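You operate a simulated robot arm through the tools that you are given. There is no shell and no other tool.

The job below is to be done with a simulated robot arm. You get a single attempt, and the scene is never put back.

JOB
Take the collar and the core off the cream table's upright shaft.
Fine: air off and vent to 0 first; collar on the cream table, then core on the empty part of the gauge panel; leave the dial and the hoses. Set down upright: core.
Where things are to end (x, y in the base frame): collar within 0.06 m of [0.58, 0.23].

The check looks at the end state, three seconds after you hand in, the way a careful person would. Anything else that was tipped, shoved, dropped, spilled or broken makes it a failure.

ROBOT AND FRAMES
A 7-joint arm with a two-finger parallel gripper, fixed in place. Base frame: the origin is on the floor under the middle of its stand, x ahead of it, y to its left, z up; the work surface is at about z = 0.8. Units: m, rad, N and s.
It reaches about 1.479 m from its shoulder. Its first joint turns from -2.897 to 2.897 rad. Payload 4.4 kg.
The tool frame sits at the grasp point between the pads (the TCP): z along the fingers, y along the line on which they close. The tips reach 0.023 m beyond it. Largest opening 0.094 m; finger width 0.038, thickness 0.01; the body of the gripper, 0.054 by 0.096 m, starts 0.039 m behind the TCP.
Orientation is that of the tool frame in the base frame, as a unit quaternion [x, y, z, w]. With the fingers straight down and closing along the base's y, the tool's x points along the base's -x, its y along +y and its z along -z.

CONTROLS
- The arm moves only by the tool nudge_tool. Its argument "moves" is a list that holds one entry, the list of rows, each a list of 7 numbers: the shift along the base's x, y, z in m, then the turn, a rotation vector about the base's x, y, z in rad, then the finger opening in m, from 0 to 0.094. In form: [[[x, y, z, ax, ay, az, hand], ...]]. A call has 1 to 20 rows; each row is the pose to reach, as a shift and turn from the pose commanded when the call began. Each row takes 0.2 s and may step no farther than 0.05 m and 0.15 rad from the row before; otherwise, or with a gripper value out of range, the whole call is refused. Where a pose cannot be reached the arm comes as near as it can. A force on the tool above 40 N (or 10 N above the force at the start of the call, whichever is more), or a blocked arm, ends the call early, and 0.2 s more pass. Each finger travels about 0.072 m/s and halts on what it meets, pressing with about 35 N; the grip force reading is that of the motor and also rises with nothing between the fingers. The clock runs only during rows and for 0.2 s after the last one: add rows that repeat a pose to give the fingers time. The reply holds the time, the measured pose of the TCP, the force on the tool along the base axes, the opening and the grip force, in the units named above and with some noise, with the torque about the TCP (base axes, N m) and any sound that the robot's microphone picked up, and new pictures: "pictures" is both (left out), scene, wrist or none.
- Cameras (640 x 400 px; columns grow to the right, rows downward): "scene" is fixed at [0.2188, 0.5009, 1.3851]; the picture's right is [-0.36, -0.93, 0.00], its down [-0.52, 0.20, -0.83] and it looks along [0.78, -0.30, -0.55] (base axes); focal length 316 px, centre (320, 200). "wrist" rides on the gripper at [0.086, 0.016, -0.074] in the tool frame; the picture's right is [-0.18, 0.98, 0.00], its down [-0.58, -0.11, -0.81] and it looks along [-0.79, -0.15, 0.59] (tool axes); focal length 243 px, centre (320, 200). There is no depth. A picture from a camera that has moved, and an enlarged one, comes with that camera's place and axes in the base frame and with its lens. The place of the scene camera against the robot may be out by one fixed shift of up to 0.025 m in any direction.
- enlarge(camera, box): a new picture of the part [left, top, right, bottom] of that camera's present view, enlarged. The clock stands still meanwhile.
- job_done(): hands the job in; it is judged then, once.

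Nothing tells you positions but the pictures and the camera data. Unless the task says otherwise, let go and move clear before handing in.

The tools are called after "Call:" by a JSON object that holds its "method" and its "body". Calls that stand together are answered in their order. nudge_tool: Moves the arm, as the interface text tells. Its arguments: {"type":"object","properties":{"moves":{"type":"array"},"pictures":{"type":"string","enum":["both","scene","wrist","none"]}},"required":["moves"]} The other tools are called the same way: enlarge (camera, box) takes an enlarged picture of a part of a camera's view; job_done () hands the job in.

At the start:

```text
clock: 0.0
eef_pos: [0.6574, 0.0445, 1.184]
orientation: [0.001, 1.0, 0.0, 0.0]
wrist_force: [0.1, 0.8, -0.4]
ft_torque: [-0.01, -0.01, 0.01]
gripper_width: 0.094
gripper_force: 0.1
```

scene: 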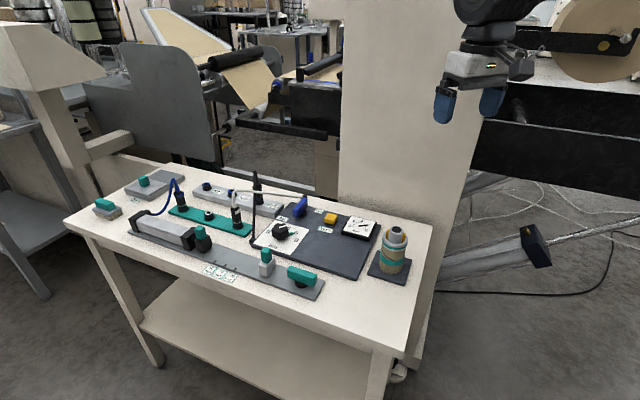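
wrist: 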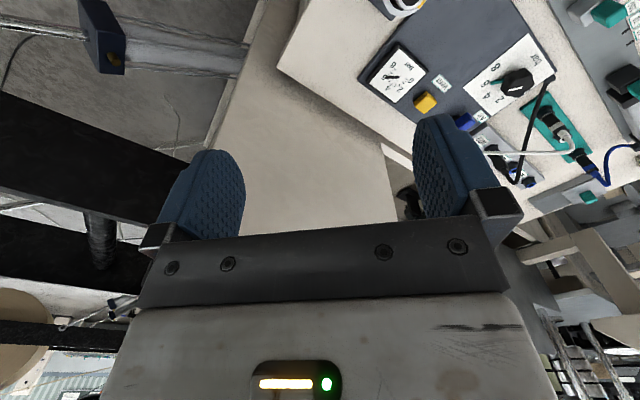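

I see a cream table with a gauge panel (dial, knob, yellow button, blue lever) and, to its right, a small dark plate with a stacked collar/core on a shaft. I'll look closer before moving anything.

Call:
{"method": "enlarge", "body": {"camera": "scene", "box": [240, 170, 440, 295]}}

Call:
{"method": "enlarge", "body": {"camera": "scene", "box": [80, 160, 340, 310]}}

Call:
{"method": "enlarge", "body": {"camera": "scene", "box": [350, 205, 440, 290]}}

Call:
{"method": "enlarge", "body": {"camera": "wrist", "box": [340, 0, 640, 200]}}

```text
3.20 times, centred on (340, 232) of scene
camera zoom: at [0.2188, 0.5009, 1.3851], right [-0.36, -0.93, 0.0], down [-0.52, 0.2, -0.83], along [0.78, -0.3, -0.55], focal length 1011 px, centre (256, 96)
```

zoom: 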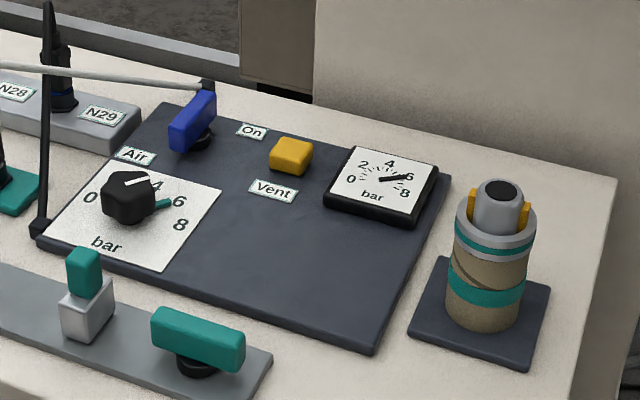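

```text
2.46 times, centred on (210, 235) of scene
camera zoom: at [0.2188, 0.5009, 1.3851], right [-0.36, -0.93, 0.0], down [-0.52, 0.2, -0.83], along [0.78, -0.3, -0.55], focal length 777 px, centre (591, 114)
```

zoom: 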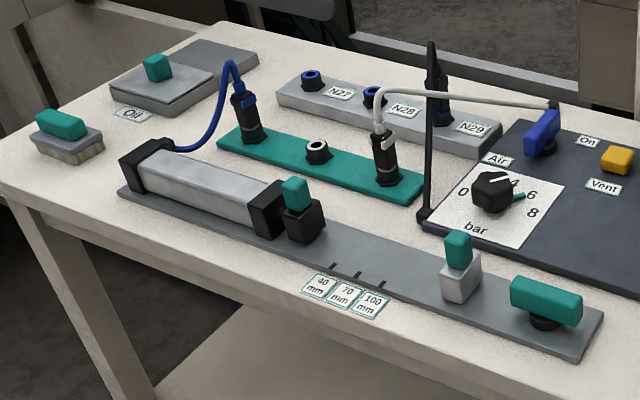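

```text
4.71 times, centred on (395, 248) of scene
camera zoom: at [0.2188, 0.5009, 1.3851], right [-0.36, -0.93, 0.0], down [-0.52, 0.2, -0.83], along [0.78, -0.3, -0.55], focal length 1486 px, centre (-33, -24)
```

zoom: 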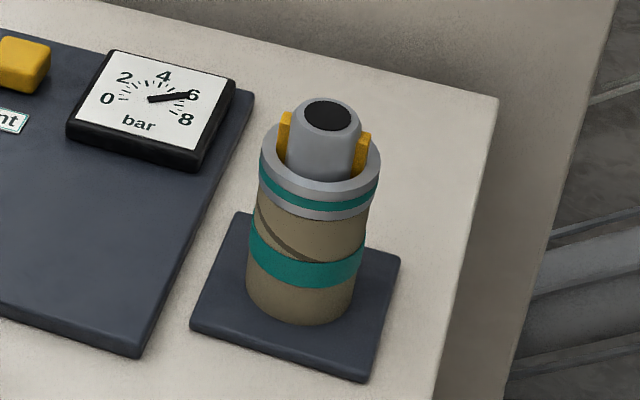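

```text
2.00 times, centred on (490, 100) of wrist
camera zoom: at [0.5707, 0.0606, 1.2589], right [0.18, 0.98, 0.0], down [0.58, -0.11, 0.81], along [0.79, -0.15, -0.59], focal length 485 px, centre (-20, 400)
```

zoom: 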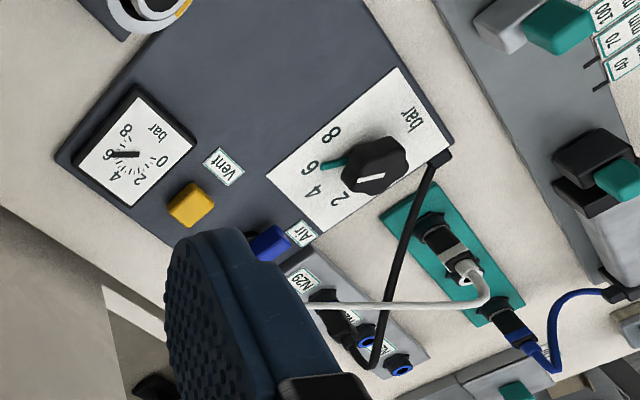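

The table is turned about 45° in the base frame. I take the shaft with core and collar to be near (0.68, 0.12), and the blue air lever with its yellow vent button near (0.93, 0.28). The gauge reads about 6 bar, so I'm moving the wrist camera closer to the panel to study the lever first.

Call:
{"method": "nudge_tool", "body": {"moves": [[[0.03, 0.03, 0, 0, 0, 0, 0.094], [0.06, 0.06, 0, 0, 0, 0, 0.094], [0.09, 0.09, -0.01, 0, 0, 0, 0.094], [0.12, 0.12, -0.03, 0, 0, 0, 0.094], [0.15, 0.15, -0.05, 0, 0, 0, 0.094], [0.17, 0.17, -0.07, 0, 0, 0, 0.094], [0.19, 0.19, -0.09, 0, 0, 0, 0.094], [0.19, 0.19, -0.09, 0, 0, 0, 0.094]]], "pictures": "both"}}

```text
clock: 1.8
eef_pos: [0.8498, 0.2385, 1.0936]
orientation: [0.0, 1.0, 0.0, 0.0]
wrist_force: [-0.7, 0.5, 0.0]
ft_torque: [0.01, 0.02, 0.0]
gripper_width: 0.0941
gripper_force: 0.1
camera wrist: at [0.7636, 0.254, 1.1674], right [0.18, 0.98, 0.0], down [0.58, -0.11, 0.81], along [0.79, -0.15, -0.59], focal length 243 px, centre (320, 200)
```

scene: 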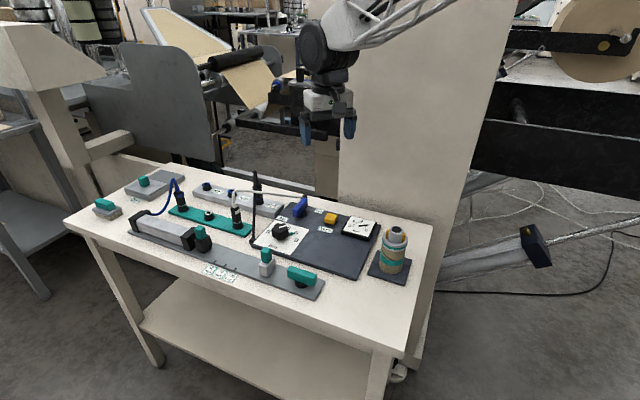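
wrist: 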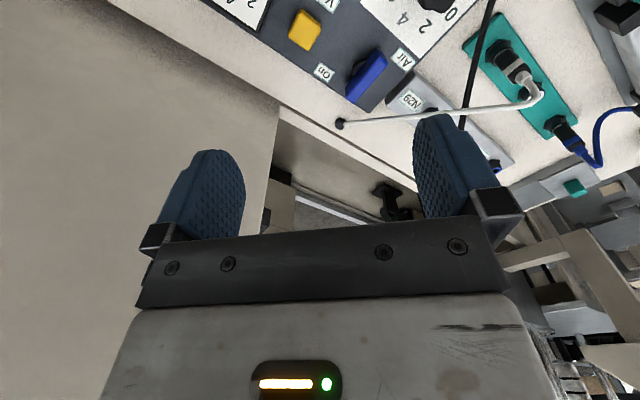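

The wrist camera now looks down on the blue lever, and the white hose runs behind it to the back edge. I'll enlarge that area.

Call:
{"method": "enlarge", "body": {"camera": "wrist", "box": [230, 0, 430, 130]}}

Call:
{"method": "enlarge", "body": {"camera": "scene", "box": [270, 185, 350, 240]}}

Call:
{"method": "enlarge", "body": {"camera": "scene", "box": [260, 260, 430, 366]}}

```text
3.08 times, centred on (330, 65) of wrist
camera zoom: at [0.7636, 0.254, 1.1674], right [0.18, 0.98, 0.0], down [0.58, -0.11, 0.81], along [0.79, -0.15, -0.59], focal length 746 px, centre (289, 615)
```

zoom: 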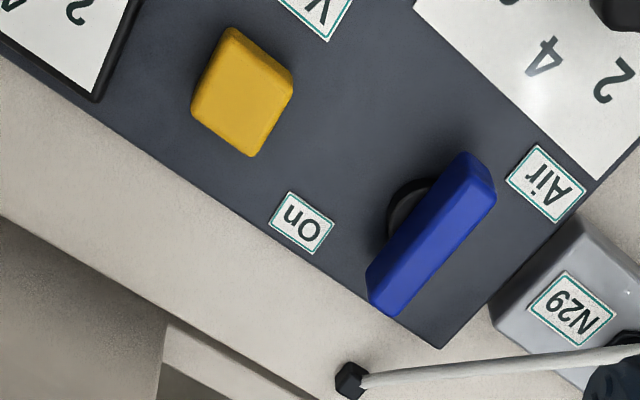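

```text
7.27 times, centred on (310, 212) of scene
camera zoom: at [0.2188, 0.5009, 1.3851], right [-0.36, -0.93, 0.0], down [-0.52, 0.2, -0.83], along [0.78, -0.3, -0.55], focal length 2297 px, centre (393, 109)
```

zoom: 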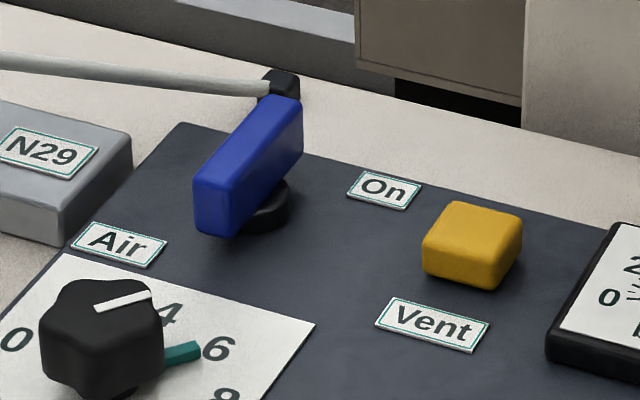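

```text
3.76 times, centred on (345, 313) of scene
camera zoom: at [0.2188, 0.5009, 1.3851], right [-0.36, -0.93, 0.0], down [-0.52, 0.2, -0.83], along [0.78, -0.3, -0.55], focal length 1189 px, centre (226, -225)
```

zoom: 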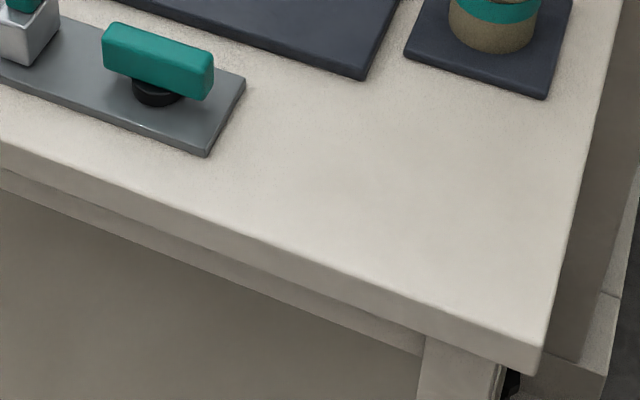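

The blue lever is a bar on a central pivot near (0.935, 0.283), lying along the table's depth, and the vent button is near (0.87, 0.21). I'll yaw the hand −45° so the camera looks from the operator side, and come down partway to get accurate heights.

Call:
{"method": "nudge_tool", "body": {"moves": [[[0.01, 0.01, 0, 0, 0, -0.131, 0.094], [0.025, 0.02, -0.01, 0, 0, -0.262, 0.094], [0.04, 0.03, -0.025, 0, 0, -0.393, 0.094], [0.055, 0.04, -0.045, 0, 0, -0.524, 0.094], [0.065, 0.05, -0.07, 0, 0, -0.655, 0.094], [0.075, 0.055, -0.094, 0, 0, -0.785, 0.094], [0.075, 0.055, -0.094, 0, 0, -0.785, 0.094]]], "pictures": "both"}}

```text
clock: 3.4
eef_pos: [0.9196, 0.2915, 1.0004]
orientation: [0.383, 0.924, 0.0, 0.0]
wrist_force: [-0.3, 0.2, -0.1]
ft_torque: [0.0, 0.06, 0.02]
gripper_width: 0.0941
gripper_force: 0.1
camera wrist: at [0.8718, 0.3642, 1.0739], right [0.83, 0.56, 0.0], down [0.33, -0.49, 0.81], along [0.46, -0.67, -0.59], focal length 243 px, centre (320, 200)
```

scene: 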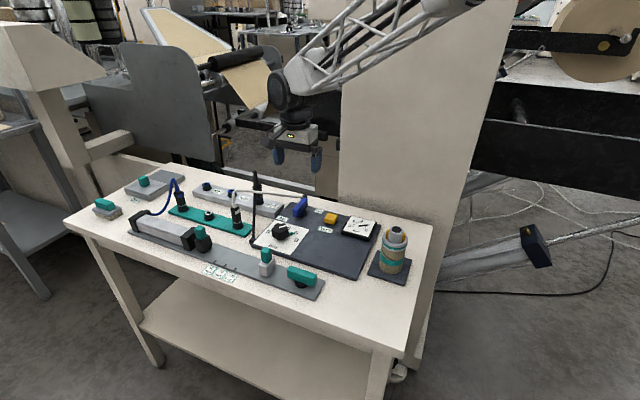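
wrist: 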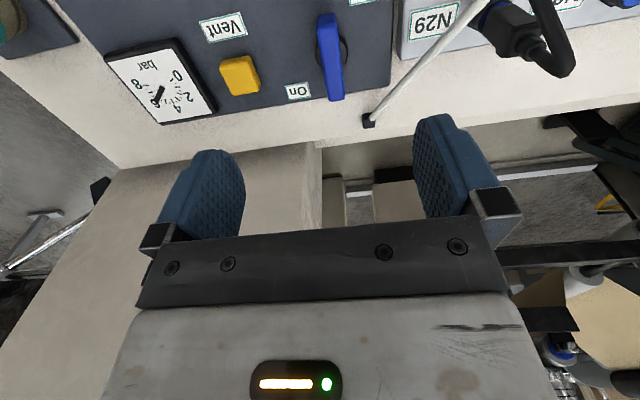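

The view is now square with the table. I'll enlarge the top part around the lever, the vent and the hose end.

Call:
{"method": "enlarge", "body": {"camera": "wrist", "box": [200, 0, 420, 138]}}

Call:
{"method": "enlarge", "body": {"camera": "scene", "box": [230, 140, 350, 240]}}

```text
2.90 times, centred on (310, 69) of wrist
camera zoom: at [0.8718, 0.3642, 1.0739], right [0.83, 0.56, 0.0], down [0.33, -0.49, 0.81], along [0.46, -0.67, -0.59], focal length 703 px, centre (349, 580)
```

zoom: 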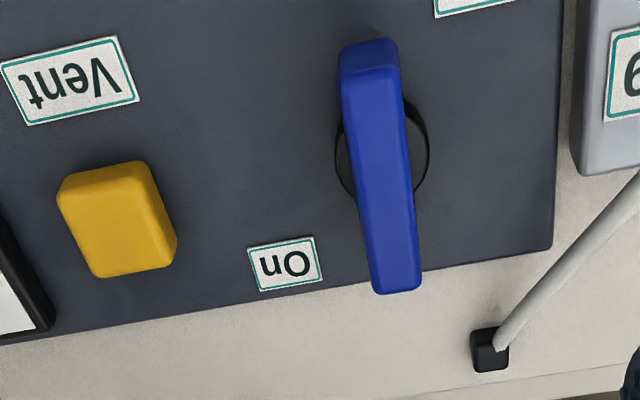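

```text
4.00 times, centred on (290, 190) of scene
camera zoom: at [0.2188, 0.5009, 1.3851], right [-0.36, -0.93, 0.0], down [-0.52, 0.2, -0.83], along [0.78, -0.3, -0.55], focal length 1263 px, centre (440, 240)
```

zoom: 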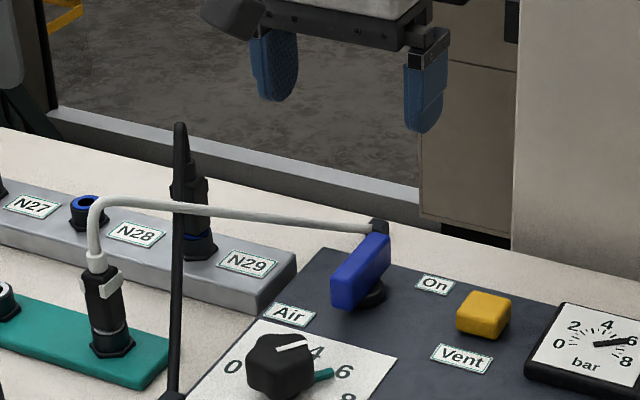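

From two views I put the lever at (0.943, 0.281), about 0.067 long and 0.016 wide, with its top near z ≈ 0.84 and the panel at z ≈ 0.81. The white hose stays about 0.07 m from the pivot, so I'll narrow the fingers, line up over the lever and check before going down.

Call:
{"method": "nudge_tool", "body": {"moves": [[[0.01, -0.005, -0.02, 0, 0, 0, 0.08], [0.022, -0.01, -0.05, 0, 0, 0, 0.06], [0.022, -0.01, -0.08, 0, 0, 0, 0.05], [0.022, -0.01, -0.09, 0, 0, 0, 0.05], [0.022, -0.01, -0.09, 0, 0, 0, 0.05]]], "pictures": "both"}}

```text
clock: 4.6
eef_pos: [0.9447, 0.2794, 0.9088]
orientation: [0.383, 0.924, 0.0, -0.001]
wrist_force: [0.0, -1.3, -0.4]
ft_torque: [0.04, -0.02, -0.02]
gripper_width: 0.0499
gripper_force: 0.0
camera wrist: at [0.8961, 0.3524, 0.9828], right [0.82, 0.57, 0.0], down [0.33, -0.49, 0.81], along [0.46, -0.67, -0.59], focal length 243 px, centre (320, 200)
```

scene: 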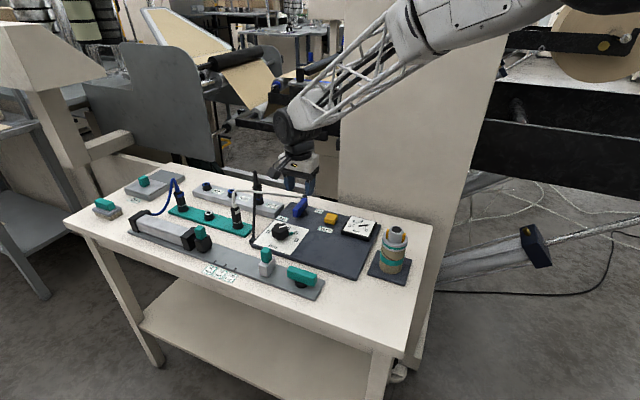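
wrist: 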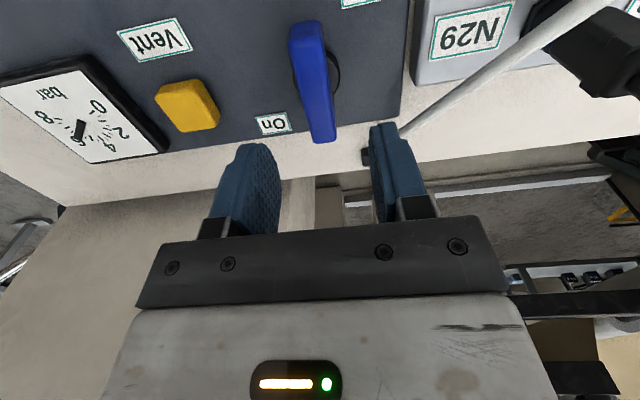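

The lever sits nearly centred between the fingers. I'll zoom in to check the remaining offset.

Call:
{"method": "enlarge", "body": {"camera": "wrist", "box": [240, 0, 440, 160]}}

Call:
{"method": "enlarge", "body": {"camera": "scene", "box": [240, 140, 360, 240]}}

```text
2.50 times, centred on (340, 80) of wrist
camera zoom: at [0.8961, 0.3524, 0.9828], right [0.82, 0.57, 0.0], down [0.33, -0.49, 0.81], along [0.46, -0.67, -0.59], focal length 606 px, centre (270, 500)
```

zoom: 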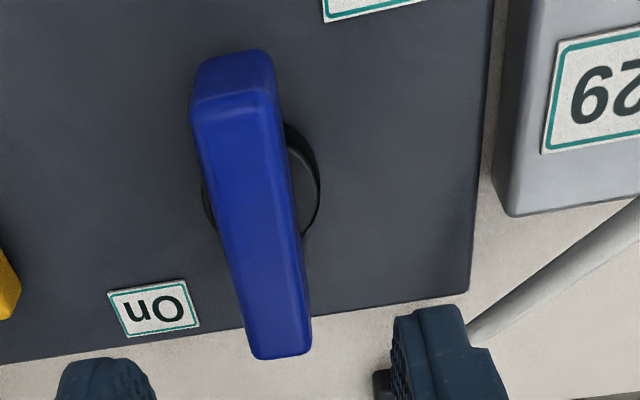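

```text
4.00 times, centred on (300, 190) of scene
camera zoom: at [0.2188, 0.5009, 1.3851], right [-0.36, -0.93, 0.0], down [-0.52, 0.2, -0.83], along [0.78, -0.3, -0.55], focal length 1263 px, centre (400, 240)
```

zoom: 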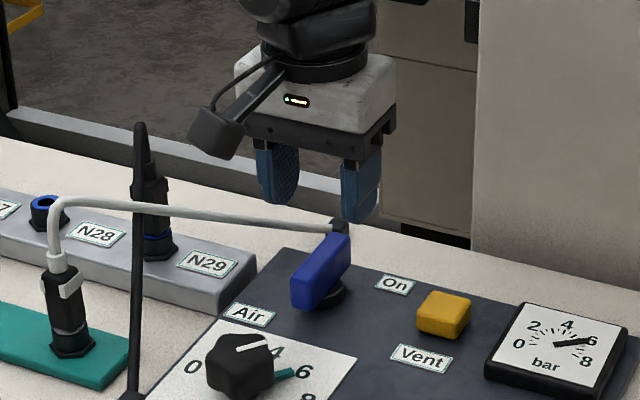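

The lever is centred to within about 2 mm. I'll descend to TCP z ≈ 0.85 with the fingers still open, correcting slightly on the way.

Call:
{"method": "nudge_tool", "body": {"moves": [[[-0.001, -0.001, -0.02, 0, 0, 0, 0.05], [-0.002, -0.001, -0.04, 0, 0, 0, 0.05], [-0.002, -0.001, -0.053, 0, 0, 0, 0.05], [-0.002, -0.001, -0.059, 0, 0, 0, 0.05], [-0.002, -0.001, -0.059, 0, 0, 0, 0.05]]], "pictures": "both"}}

```text
clock: 5.8
eef_pos: [0.9435, 0.2784, 0.8518]
orientation: [0.382, 0.924, 0.0, 0.0]
wrist_force: [0.0, -0.9, 0.3]
ft_torque: [-0.01, -0.02, -0.01]
gripper_width: 0.0501
gripper_force: 0.0
camera wrist: at [0.8932, 0.3514, 0.9263], right [0.82, 0.57, 0.0], down [0.33, -0.49, 0.81], along [0.46, -0.67, -0.59], focal length 243 px, centre (320, 200)
```

scene: 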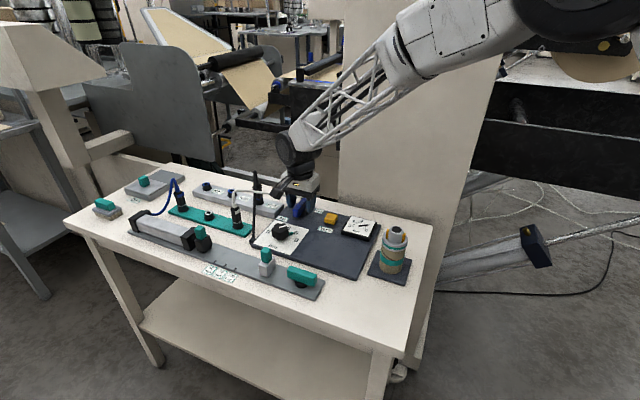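
wrist: 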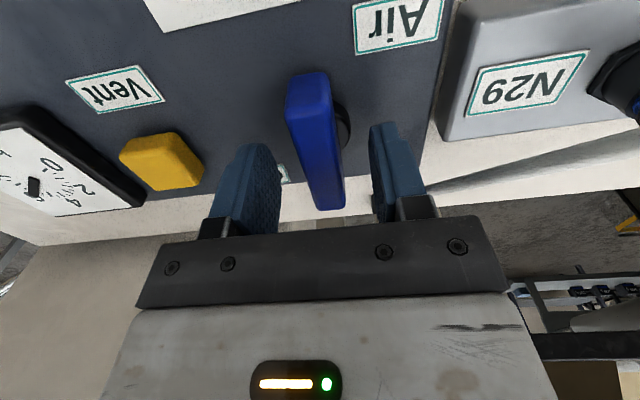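

Call:
{"method": "enlarge", "body": {"camera": "wrist", "box": [200, 60, 440, 230]}}

Call:
{"method": "enlarge", "body": {"camera": "scene", "box": [250, 160, 350, 240]}}

```text
2.35 times, centred on (320, 145) of wrist
camera zoom: at [0.8932, 0.3514, 0.9263], right [0.82, 0.57, 0.0], down [0.33, -0.49, 0.81], along [0.46, -0.67, -0.59], focal length 571 px, centre (320, 329)
```

zoom: 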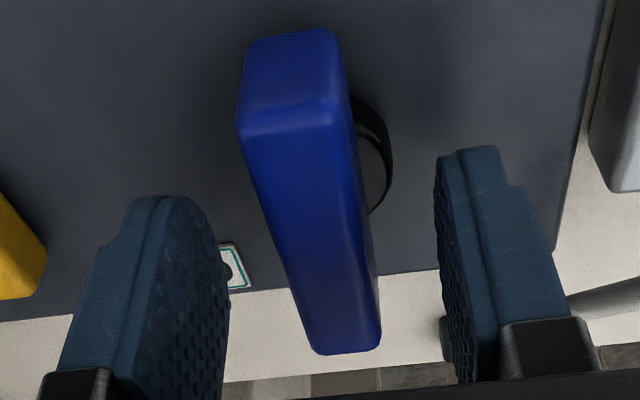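

```text
5.00 times, centred on (300, 200) of scene
camera zoom: at [0.2188, 0.5009, 1.3851], right [-0.36, -0.93, 0.0], down [-0.52, 0.2, -0.83], along [0.78, -0.3, -0.55], focal length 1579 px, centre (420, 200)
```

zoom: 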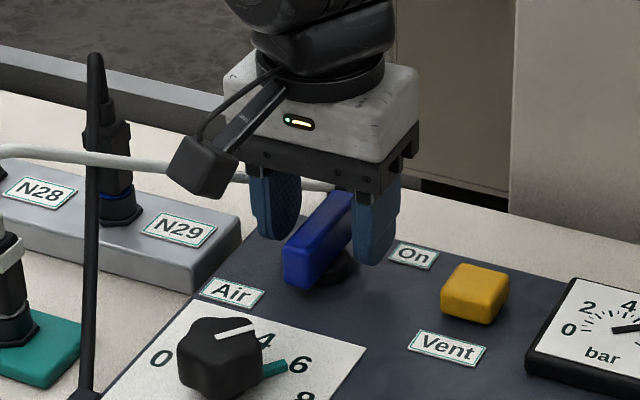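

The lever is between the pads and clear of everything else, so I'm closing on it.

Call:
{"method": "nudge_tool", "body": {"moves": [[[0, 0, 0, 0, 0, 0, 0.03], [0, 0, 0, 0, 0, 0, 0.01], [0, 0, 0, 0, 0, 0, 0.01], [0, 0, 0, 0, 0, 0, 0.01]]], "pictures": "wrist"}}

```text
clock: 6.8
eef_pos: [0.9422, 0.2786, 0.8506]
orientation: [0.383, 0.924, -0.001, 0.001]
wrist_force: [18.9, 13.3, -6.2]
ft_torque: [-0.13, -0.38, -0.19]
gripper_width: 0.02
gripper_force: 11.3
camera wrist: at [0.8934, 0.3517, 0.9264], right [0.82, 0.57, 0.0], down [0.33, -0.49, 0.81], along [0.46, -0.67, -0.59], focal length 243 px, centre (320, 200)
```

wrist: 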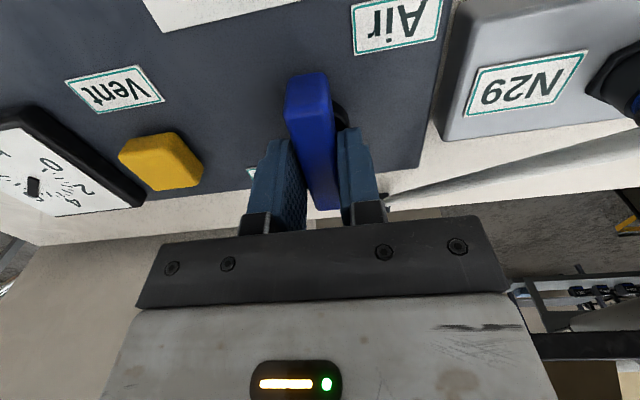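

The fingers hold the lever with a side load of about 23 N, so the lever lies a little toward the right finger. I'll shift 2 mm that way to centre the grip.

Call:
{"method": "nudge_tool", "body": {"moves": [[[0.0008, 0.0006, 0, 0, 0, 0, 0.01], [0.0016, 0.0012, 0, 0, 0, 0, 0.01], [0.0016, 0.0012, 0, 0, 0, 0, 0.01]]], "pictures": "none"}}

```text
clock: 7.6
eef_pos: [0.9429, 0.28, 0.853]
orientation: [0.382, 0.924, 0.0, 0.001]
wrist_force: [10.5, 1.8, -2.4]
ft_torque: [-0.13, -0.2, -0.14]
gripper_width: 0.0178
gripper_force: 45.0
```

The grip is now firm at 0.0178 m wide and roughly centred. I'll test a small counter-clockwise turn and watch the torque.

Call:
{"method": "nudge_tool", "body": {"moves": [[[0.0008, 0.0002, 0, 0, 0, 0.06, 0.01], [0.0008, 0.0002, 0, 0, 0, 0.12, 0.01], [0.0008, 0.0002, 0, 0, 0, 0.12, 0.01]]], "pictures": "wrist"}}

```text
clock: 8.4
eef_pos: [0.9437, 0.2791, 0.852]
orientation: [0.326, 0.945, 0.001, 0.0]
wrist_force: [-7.9, -1.8, 7.6]
ft_torque: [-0.37, -0.17, -1.48]
gripper_width: 0.0224
gripper_force: 45.1
camera wrist: at [0.886, 0.3458, 0.9266], right [0.75, 0.66, 0.0], down [0.39, -0.44, 0.81], along [0.53, -0.61, -0.59], focal length 243 px, centre (320, 200)
```

wrist: 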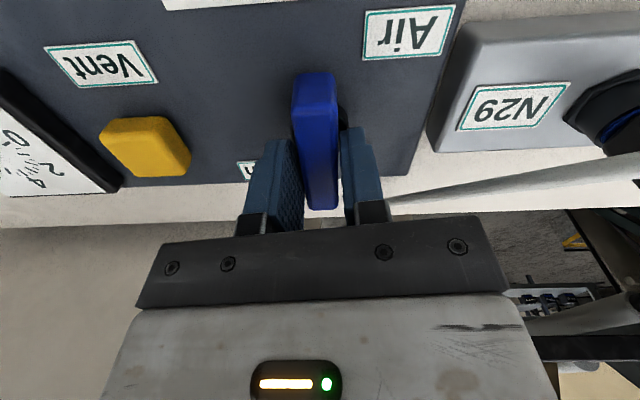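

The lever is at its stop counter-clockwise: the torque reached 1.5 N m and it didn't move, so off must be clockwise. Turning that way from here would swing the wrist camera into the hoses, so I'll undo the turn, let go and rise, then regrip with the hand turned half a turn round.

Call:
{"method": "nudge_tool", "body": {"moves": [[[0, 0, 0, 0, 0, -0.06, 0.01], [-0.0005, 0, 0, 0, 0, -0.12, 0.01], [-0.0005, 0, 0, 0, 0, -0.12, 0.03], [-0.0005, 0, 0, 0, 0, -0.12, 0.05], [-0.0005, 0, 0, 0, 0, -0.12, 0.05], [-0.0005, 0, 0.03, 0, 0, -0.12, 0.05], [-0.0005, 0, 0.07, 0, 0, -0.12, 0.05], [-0.0005, 0, 0.11, 0, 0, -0.12, 0.05], [-0.0005, 0, 0.15, 0, 0, -0.12, 0.05], [-0.0005, 0, 0.15, 0, 0, -0.12, 0.05]]], "pictures": "both"}}

```text
clock: 10.6
eef_pos: [0.9437, 0.2799, 1.0027]
orientation: [0.383, 0.924, 0.001, 0.0]
wrist_force: [0.4, -0.7, 0.4]
ft_torque: [0.03, 0.0, 0.0]
gripper_width: 0.05
gripper_force: 0.1
camera wrist: at [0.8938, 0.3522, 1.0767], right [0.82, 0.57, 0.0], down [0.33, -0.49, 0.81], along [0.46, -0.67, -0.59], focal length 243 px, centre (320, 200)
```

scene: 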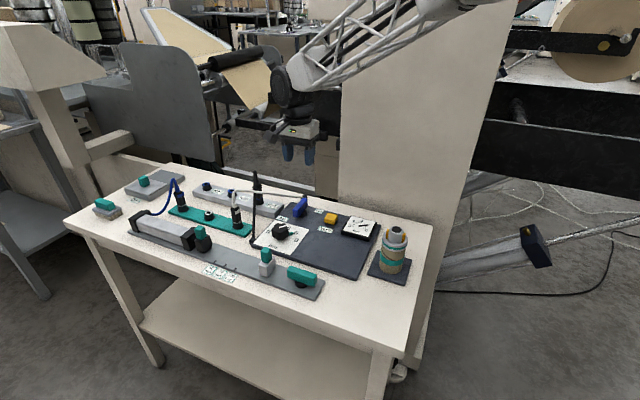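
wrist: 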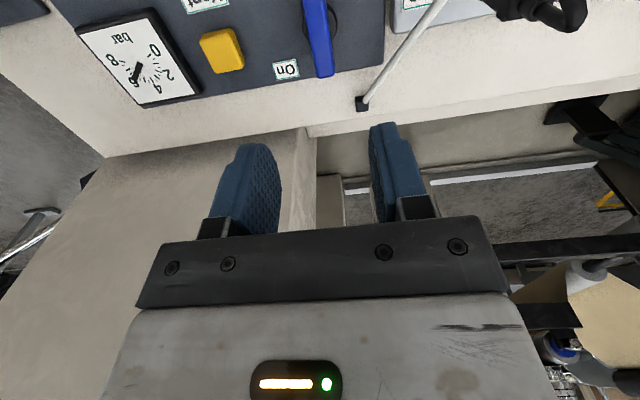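

The lever is unchanged. I'll rotate the hand up here at z = 1.0 in the positive direction, first by +90°, and check that the arm follows.

Call:
{"method": "nudge_tool", "body": {"moves": [[[0, 0, 0, 0, 0, 0.143, 0.05], [0, 0, 0, 0, 0, 0.286, 0.05], [0, 0, 0, 0, 0, 0.429, 0.05], [0, 0, 0, 0, 0, 0.571, 0.05], [0, 0, 0, 0, 0, 0.714, 0.05], [0, 0, 0, 0, 0, 0.857, 0.05], [0, 0, 0, 0, 0, 1.0, 0.05], [0, 0, 0, 0, 0, 1.143, 0.05], [0, 0, 0, 0, 0, 1.286, 0.05], [0, 0, 0, 0, 0, 1.428, 0.05], [0, 0, 0, 0, 0, 1.571, 0.05], [0, 0, 0, 0, 0, 1.571, 0.05]]], "pictures": "both"}}

```text
clock: 13.2
eef_pos: [0.9444, 0.2792, 1.0008]
orientation: [-0.383, 0.924, 0.0, 0.0]
wrist_force: [-0.1, 0.3, -0.6]
ft_torque: [0.0, 0.01, -0.01]
gripper_width: 0.0501
gripper_force: 0.1
camera wrist: at [0.8721, 0.2295, 1.0756], right [-0.57, 0.82, 0.0], down [0.49, 0.33, 0.81], along [0.66, 0.46, -0.59], focal length 243 px, centre (320, 200)
```

scene: 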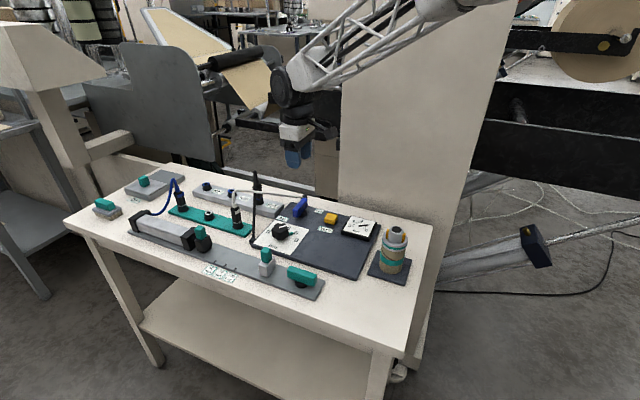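
wrist: 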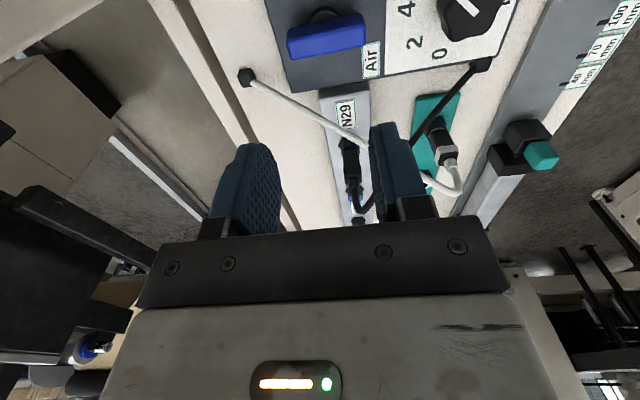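

The arm followed cleanly. I'll do the second quarter turn, to yaw 135°.

Call:
{"method": "nudge_tool", "body": {"moves": [[[0, 0, 0, 0, 0, 0.143, 0.05], [0, 0, 0, 0, 0, 0.286, 0.05], [0, 0, 0, 0, 0, 0.429, 0.05], [0, 0, 0, 0, 0, 0.571, 0.05], [0, 0, 0, 0, 0, 0.714, 0.05], [0, 0, 0, 0, 0, 0.857, 0.05], [0, 0, 0, 0, 0, 1.0, 0.05], [0, 0, 0, 0, 0, 1.143, 0.05], [0, 0, 0, 0, 0, 1.286, 0.05], [0, 0, 0, 0, 0, 1.428, 0.05], [0, 0, 0, 0, 0, 1.55, 0.05], [0, 0, 0, 0, 0, 1.55, 0.05]]], "pictures": "both"}}

```text
clock: 15.8
eef_pos: [0.9441, 0.2793, 1.0021]
orientation: [0.92, -0.391, -0.001, -0.001]
wrist_force: [-0.1, -0.8, 0.5]
ft_torque: [0.01, 0.05, 0.04]
gripper_width: 0.0502
gripper_force: 0.1
camera wrist: at [0.9922, 0.2064, 1.0761], right [-0.84, -0.55, 0.0], down [-0.32, 0.49, 0.81], along [-0.44, 0.67, -0.59], focal length 243 px, centre (320, 200)
```

scene: 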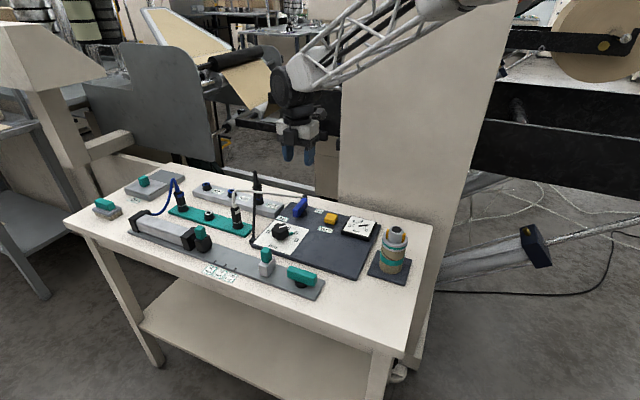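
wrist: 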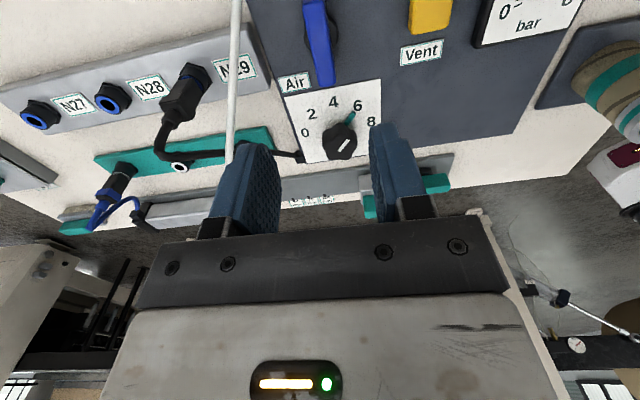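

The hand is now at yaw 134° with the camera on the wall side, and the lever lies between the fingers. I'll zoom to check alignment, then descend.

Call:
{"method": "enlarge", "body": {"camera": "wrist", "box": [200, 0, 440, 150]}}

Call:
{"method": "nudge_tool", "body": {"moves": [[[0, 0, -0.04, 0, 0, 0, 0.05], [0, 0, -0.08, 0, 0, 0, 0.05], [0, 0, -0.1, 0, 0, 0, 0.05], [0, 0, -0.1, 0, 0, 0, 0.05]]], "pictures": "both"}}

```text
2.67 times, centred on (320, 75) of wrist
camera zoom: at [0.9922, 0.2064, 1.0761], right [-0.84, -0.55, 0.0], down [-0.32, 0.49, 0.81], along [-0.44, 0.67, -0.59], focal length 647 px, centre (320, 533)
```

zoom: 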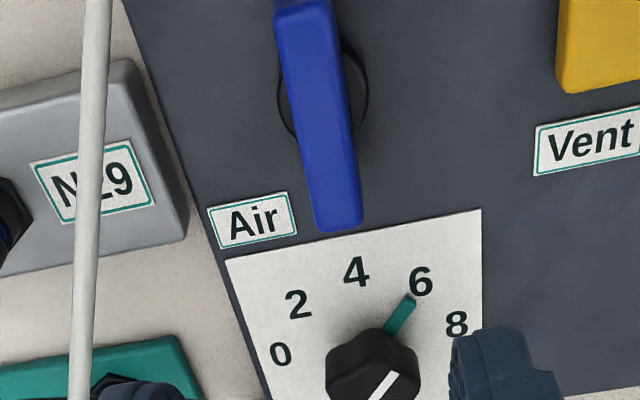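

```text
clock: 16.8
eef_pos: [0.9423, 0.2813, 0.9012]
orientation: [0.92, -0.393, 0.0, 0.0]
wrist_force: [0.0, 0.0, 0.2]
ft_torque: [0.01, -0.02, 0.0]
gripper_width: 0.05
gripper_force: 0.1
camera wrist: at [0.9909, 0.2081, 0.9748], right [-0.84, -0.55, 0.0], down [-0.32, 0.49, 0.81], along [-0.44, 0.67, -0.59], focal length 243 px, centre (320, 200)
```

scene: 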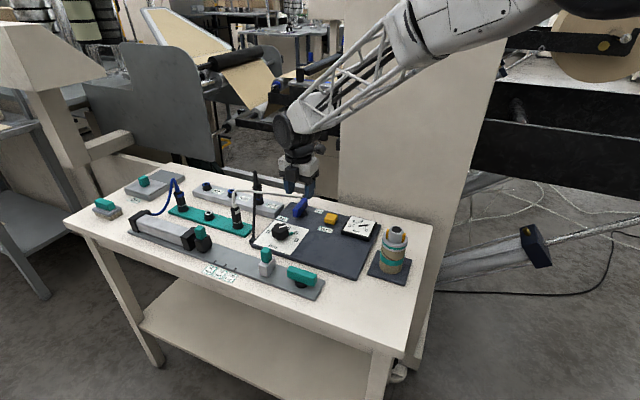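
wrist: 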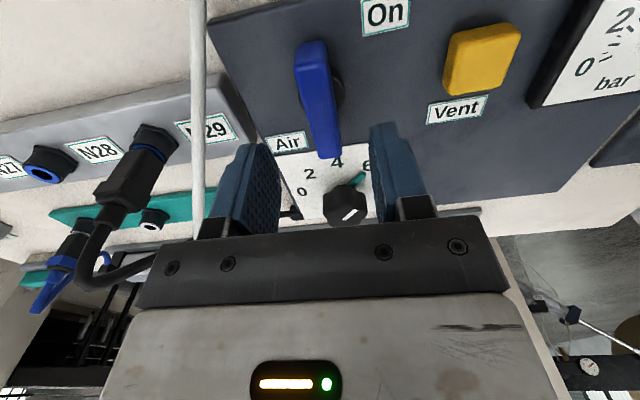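

Aligned, with the white hose clear on the left. I'll descend the last 5 cm and close on the lever.

Call:
{"method": "nudge_tool", "body": {"moves": [[[0.0005, -0.0005, -0.02, 0, 0, 0, 0.05], [0.0005, -0.0005, -0.04, 0, 0, 0, 0.05], [0.0005, -0.0005, -0.05, 0, 0, 0, 0.05], [0.0005, -0.0005, -0.05, 0, 0, 0, 0.05], [0.0005, -0.0005, -0.05, 0, 0, 0, 0.03], [0.0005, -0.0005, -0.05, 0, 0, 0, 0.01], [0.0005, -0.0005, -0.05, 0, 0, 0, 0.01], [0.0005, -0.0005, -0.05, 0, 0, 0, 0.01]]], "pictures": "both"}}

```text
clock: 18.6
eef_pos: [0.944, 0.28, 0.8505]
orientation: [0.919, -0.393, -0.001, -0.001]
wrist_force: [-33.0, -19.8, 10.3]
ft_torque: [0.51, 0.81, 0.17]
gripper_width: 0.018
gripper_force: 44.7
camera wrist: at [0.9926, 0.2057, 0.9251], right [-0.84, -0.55, 0.0], down [-0.32, 0.49, 0.81], along [-0.44, 0.67, -0.59], focal length 243 px, centre (320, 200)
```

scene: 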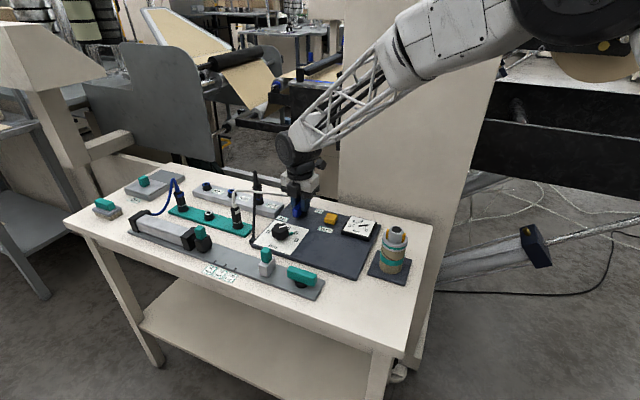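
wrist: 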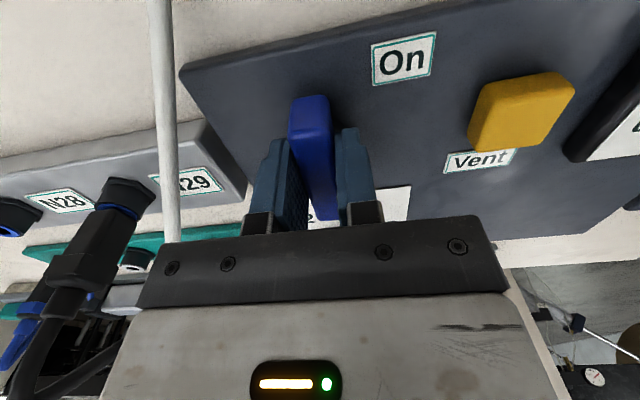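

The grip holds at 0.018 m but with about 39 N of side load toward −x−y. I'll relax that by shifting the tool about 3 mm the same way.

Call:
{"method": "nudge_tool", "body": {"moves": [[[-0.0012, -0.0009, 0, 0, 0, 0, 0.01], [-0.0024, -0.0018, 0, 0, 0, 0, 0.01], [-0.0024, -0.0018, 0, 0, 0, 0, 0.01]]], "pictures": "none"}}

```text
clock: 19.2
eef_pos: [0.9428, 0.2792, 0.8503]
orientation: [0.92, -0.391, 0.002, -0.002]
wrist_force: [21.2, 3.8, -12.1]
ft_torque: [-0.85, 0.06, -0.12]
gripper_width: 0.018
gripper_force: 44.8
stopped in row 3: the force on the tool passed its limit at 60 N (the readings are from after the stop); the commanded pose is now the measured one
```

The arm is stiffer than I assumed: the force overshot and ended the call. I'll ease back by less than 1 mm.

Call:
{"method": "nudge_tool", "body": {"moves": [[[0.0005, 0.0002, 0, 0, 0, 0, 0.01], [0.0005, 0.0002, 0, 0, 0, 0, 0.01]]], "pictures": "wrist"}}

```text
clock: 19.8
eef_pos: [0.9439, 0.2792, 0.8502]
orientation: [0.92, -0.391, 0.002, -0.001]
wrist_force: [9.0, 16.4, -15.4]
ft_torque: [-1.31, -0.48, -0.09]
gripper_width: 0.0178
gripper_force: 45.6
camera wrist: at [0.9922, 0.2057, 0.9252], right [-0.84, -0.55, 0.0], down [-0.33, 0.49, 0.81], along [-0.44, 0.68, -0.59], focal length 243 px, centre (320, 200)
```

wrist: 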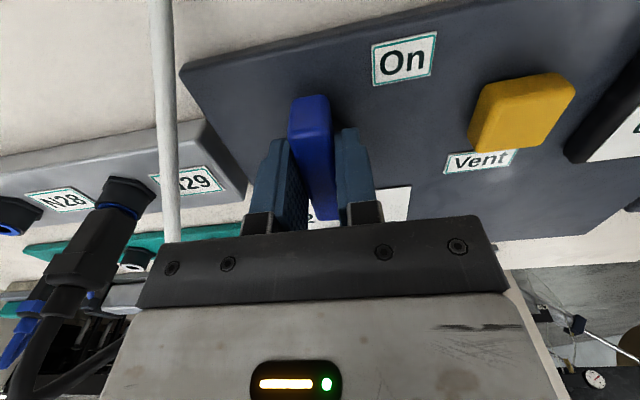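

There is still residual load in the clamp. I'll loosen to a slight clearance of 0.022 so the fingers act like a wrench without fighting the pivot, then check the forces.

Call:
{"method": "nudge_tool", "body": {"moves": [[[0, 0, 0, 0, 0, 0, 0.022], [0, 0, 0, 0, 0, 0, 0.022]]], "pictures": "none"}}

Call:
{"method": "nudge_tool", "body": {"moves": [[[0, 0, 0, 0, 0, -0.07, 0.022], [0, 0, 0, 0, 0, -0.14, 0.022], [0, 0, 0, 0, 0, -0.21, 0.022], [0, 0, 0, 0, 0, -0.21, 0.022]]], "pictures": "wrist"}}

```text
clock: 20.4
eef_pos: [0.9445, 0.2759, 0.8509]
orientation: [0.92, -0.391, 0.002, -0.002]
wrist_force: [0.6, 0.5, -0.1]
ft_torque: [0.01, 0.03, -0.02]
gripper_width: 0.0221
gripper_force: 0.0
```

```text
clock: 21.4
eef_pos: [0.9435, 0.2789, 0.852]
orientation: [0.874, -0.486, 0.002, -0.002]
wrist_force: [-1.9, 0.0, -0.5]
ft_torque: [0.01, 0.05, 0.02]
gripper_width: 0.0224
gripper_force: 0.6
camera wrist: at [0.9757, 0.1971, 0.9261], right [-0.93, -0.36, 0.0], down [-0.22, 0.55, 0.81], along [-0.29, 0.75, -0.59], focal length 243 px, centre (320, 200)
```

wrist: 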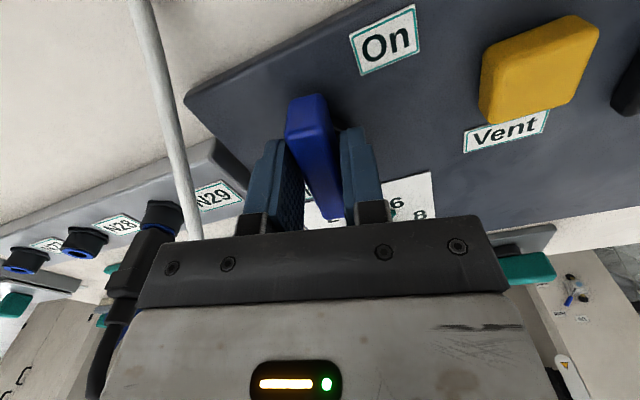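

The lever turns freely clockwise, so I'll continue the turn.

Call:
{"method": "nudge_tool", "body": {"moves": [[[0, 0, 0, 0, 0, -0.12, 0.022], [0, 0, 0, 0, 0, -0.24, 0.022], [0, 0, 0, 0, 0, -0.36, 0.022], [0, 0, 0, 0, 0, -0.48, 0.022], [0, 0, 0, 0, 0, -0.6, 0.022], [0, 0, 0, 0, 0, -0.72, 0.022], [0, 0, 0, 0, 0, -0.72, 0.022]]], "pictures": "wrist"}}

```text
clock: 23.0
eef_pos: [0.9428, 0.2795, 0.8512]
orientation: [-0.646, 0.763, -0.002, 0.001]
wrist_force: [-7.3, -1.5, 0.0]
ft_torque: [-0.1, 0.19, 0.05]
gripper_width: 0.0249
gripper_force: 3.3
camera wrist: at [0.9131, 0.1964, 0.9257], right [-0.94, 0.34, 0.0], down [0.2, 0.56, 0.81], along [0.28, 0.76, -0.59], focal length 243 px, centre (320, 200)
```

wrist: 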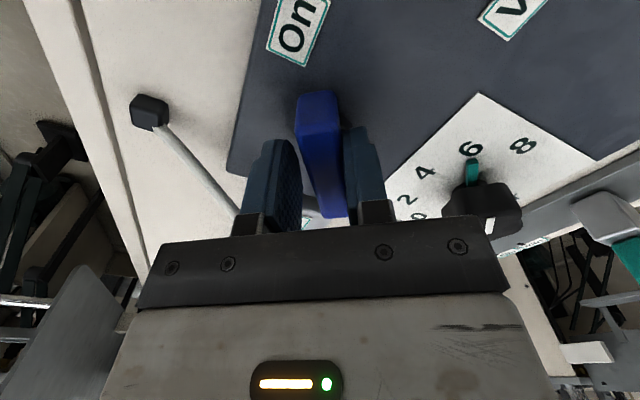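

The lever is about halfway, following smoothly with low force. I'll continue towards the off stop.

Call:
{"method": "nudge_tool", "body": {"moves": [[[0.0003, 0, 0, 0, 0, -0.12, 0.022], [0.0005, 0, 0, 0, 0, -0.24, 0.022], [0.0005, 0, 0, 0, 0, -0.36, 0.022], [0.0005, 0, 0, 0, 0, -0.48, 0.022], [0.0005, 0, 0, 0, 0, -0.58, 0.022], [0.0005, 0, 0, 0, 0, -0.64, 0.022], [0.0005, 0, 0, 0, 0, -0.64, 0.022]]], "pictures": "wrist"}}

```text
clock: 24.6
eef_pos: [0.944, 0.2788, 0.8529]
orientation: [-0.373, 0.928, -0.003, 0.0]
wrist_force: [-12.0, 9.9, -0.7]
ft_torque: [0.08, 0.41, 0.34]
gripper_width: 0.029
gripper_force: 7.6
camera wrist: at [0.871, 0.2315, 0.9263], right [-0.55, 0.84, 0.0], down [0.49, 0.33, 0.81], along [0.68, 0.44, -0.59], focal length 243 px, centre (320, 200)
```

wrist: 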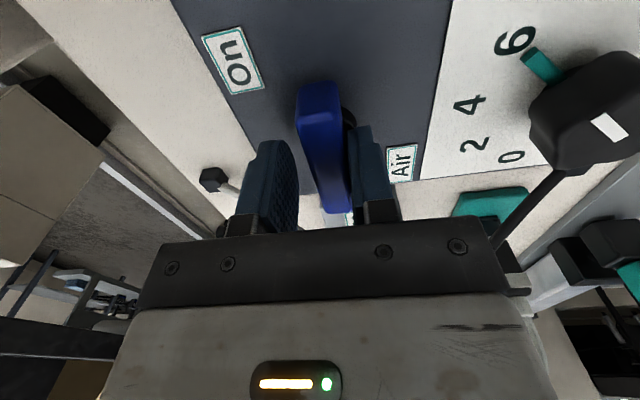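

The lever trails the tool a little through finger slack. I'll close the fingers to bring it square, which should complete the turn.

Call:
{"method": "nudge_tool", "body": {"moves": [[[-0.0005, 0.0005, 0, 0, 0, 0, 0.02], [-0.0005, 0.0005, 0, 0, 0, 0, 0.014], [-0.0005, 0.0005, 0, 0, 0, 0, 0.014]]], "pictures": "wrist"}}

```text
clock: 25.4
eef_pos: [0.9428, 0.2801, 0.8511]
orientation: [-0.374, 0.928, -0.004, -0.001]
wrist_force: [-23.2, 16.0, 5.8]
ft_torque: [0.12, 0.61, 0.61]
gripper_width: 0.026
gripper_force: 13.8
camera wrist: at [0.8701, 0.2326, 0.9263], right [-0.55, 0.84, 0.0], down [0.49, 0.33, 0.81], along [0.67, 0.44, -0.59], focal length 243 px, centre (320, 200)
```

wrist: 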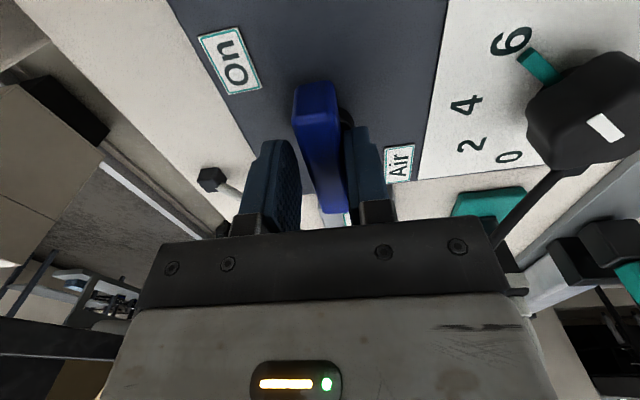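

One finger is loaded with 28 N and the rest is slack, so either the lever is at its stop or my centre is off. I'll measure the lever's angle from the picture.

Call:
{"method": "enlarge", "body": {"camera": "wrist", "box": [200, 40, 440, 240]}}

Call:
{"method": "enlarge", "body": {"camera": "scene", "box": [260, 160, 380, 250]}}

```text
2.00 times, centred on (320, 140) of wrist
camera zoom: at [0.8701, 0.2326, 0.9263], right [-0.55, 0.84, 0.0], down [0.49, 0.33, 0.81], along [0.67, 0.44, -0.59], focal length 485 px, centre (320, 320)
```

zoom: 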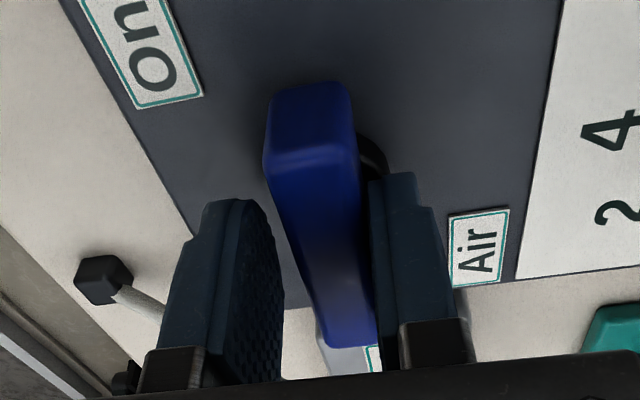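

```text
4.44 times, centred on (320, 205) of scene
camera zoom: at [0.2188, 0.5009, 1.3851], right [-0.36, -0.93, 0.0], down [-0.52, 0.2, -0.83], along [0.78, -0.3, -0.55], focal length 1404 px, centre (320, 178)
```

zoom: 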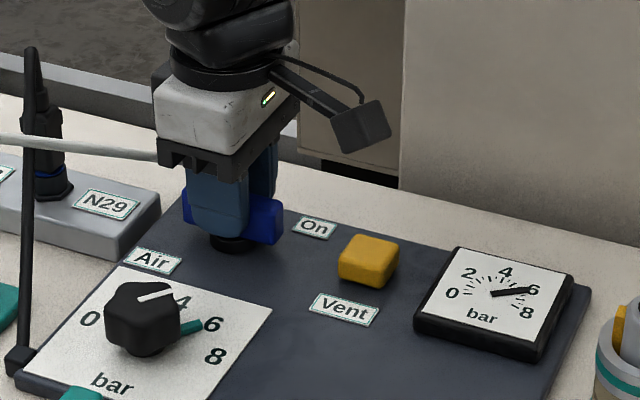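

The measured rotation is about 90°, so the lever appears to be at its other stop. I'll open, rise and look.

Call:
{"method": "nudge_tool", "body": {"moves": [[[0, 0, 0, 0, 0, 0, 0.05], [0, 0, 0, 0, 0, 0, 0.05], [0, 0, 0.03, 0, 0, 0, 0.05], [0, 0, 0.07, 0, 0, 0, 0.05], [0, 0, 0.11, 0, 0, 0, 0.05], [0, 0, 0.15, 0, 0, 0, 0.05], [0, 0, 0.15, 0, 0, 0, 0.05]]], "pictures": "both"}}

```text
clock: 27.0
eef_pos: [0.9465, 0.2794, 0.9997]
orientation: [-0.374, 0.927, -0.003, 0.0]
wrist_force: [0.3, -0.6, -0.2]
ft_torque: [0.03, -0.01, 0.01]
gripper_width: 0.0498
gripper_force: 0.0
camera wrist: at [0.8727, 0.2305, 1.0756], right [-0.55, 0.84, 0.0], down [0.49, 0.33, 0.81], along [0.68, 0.44, -0.59], focal length 243 px, centre (320, 200)
```

scene: 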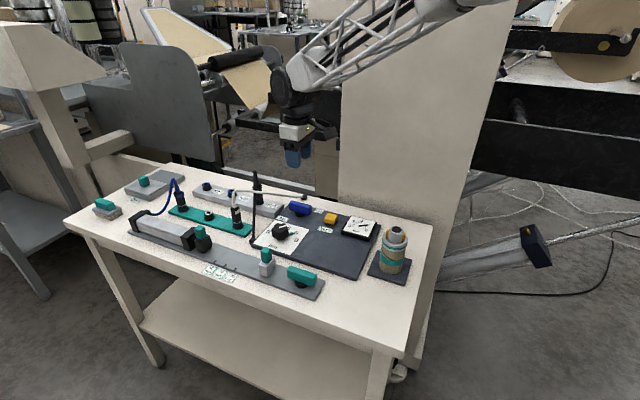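
wrist: 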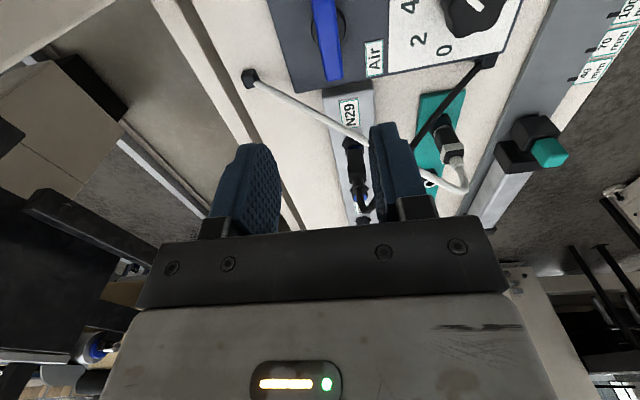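

Call:
{"method": "enlarge", "body": {"camera": "wrist", "box": [240, 0, 440, 125]}}

Call:
{"method": "enlarge", "body": {"camera": "scene", "box": [260, 180, 400, 270]}}

```text
3.20 times, centred on (340, 62) of wrist
camera zoom: at [0.8727, 0.2305, 1.0756], right [-0.55, 0.84, 0.0], down [0.49, 0.33, 0.81], along [0.68, 0.44, -0.59], focal length 776 px, centre (256, 640)
```

zoom: 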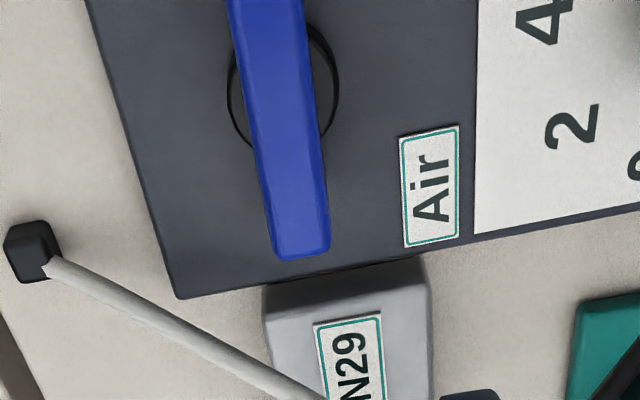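

```text
4.44 times, centred on (330, 225) of scene
camera zoom: at [0.2188, 0.5009, 1.3851], right [-0.36, -0.93, 0.0], down [-0.52, 0.2, -0.83], along [0.78, -0.3, -0.55], focal length 1404 px, centre (276, 89)
```

zoom: 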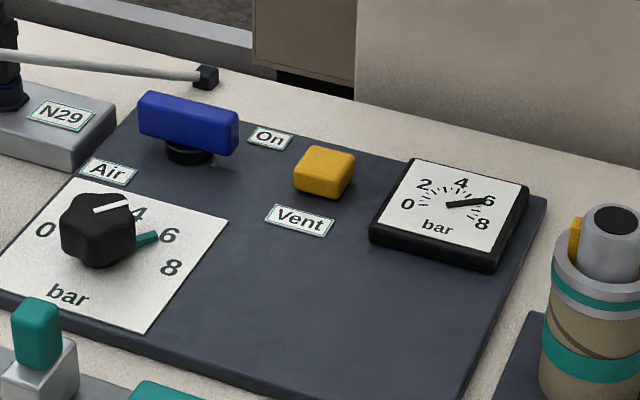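

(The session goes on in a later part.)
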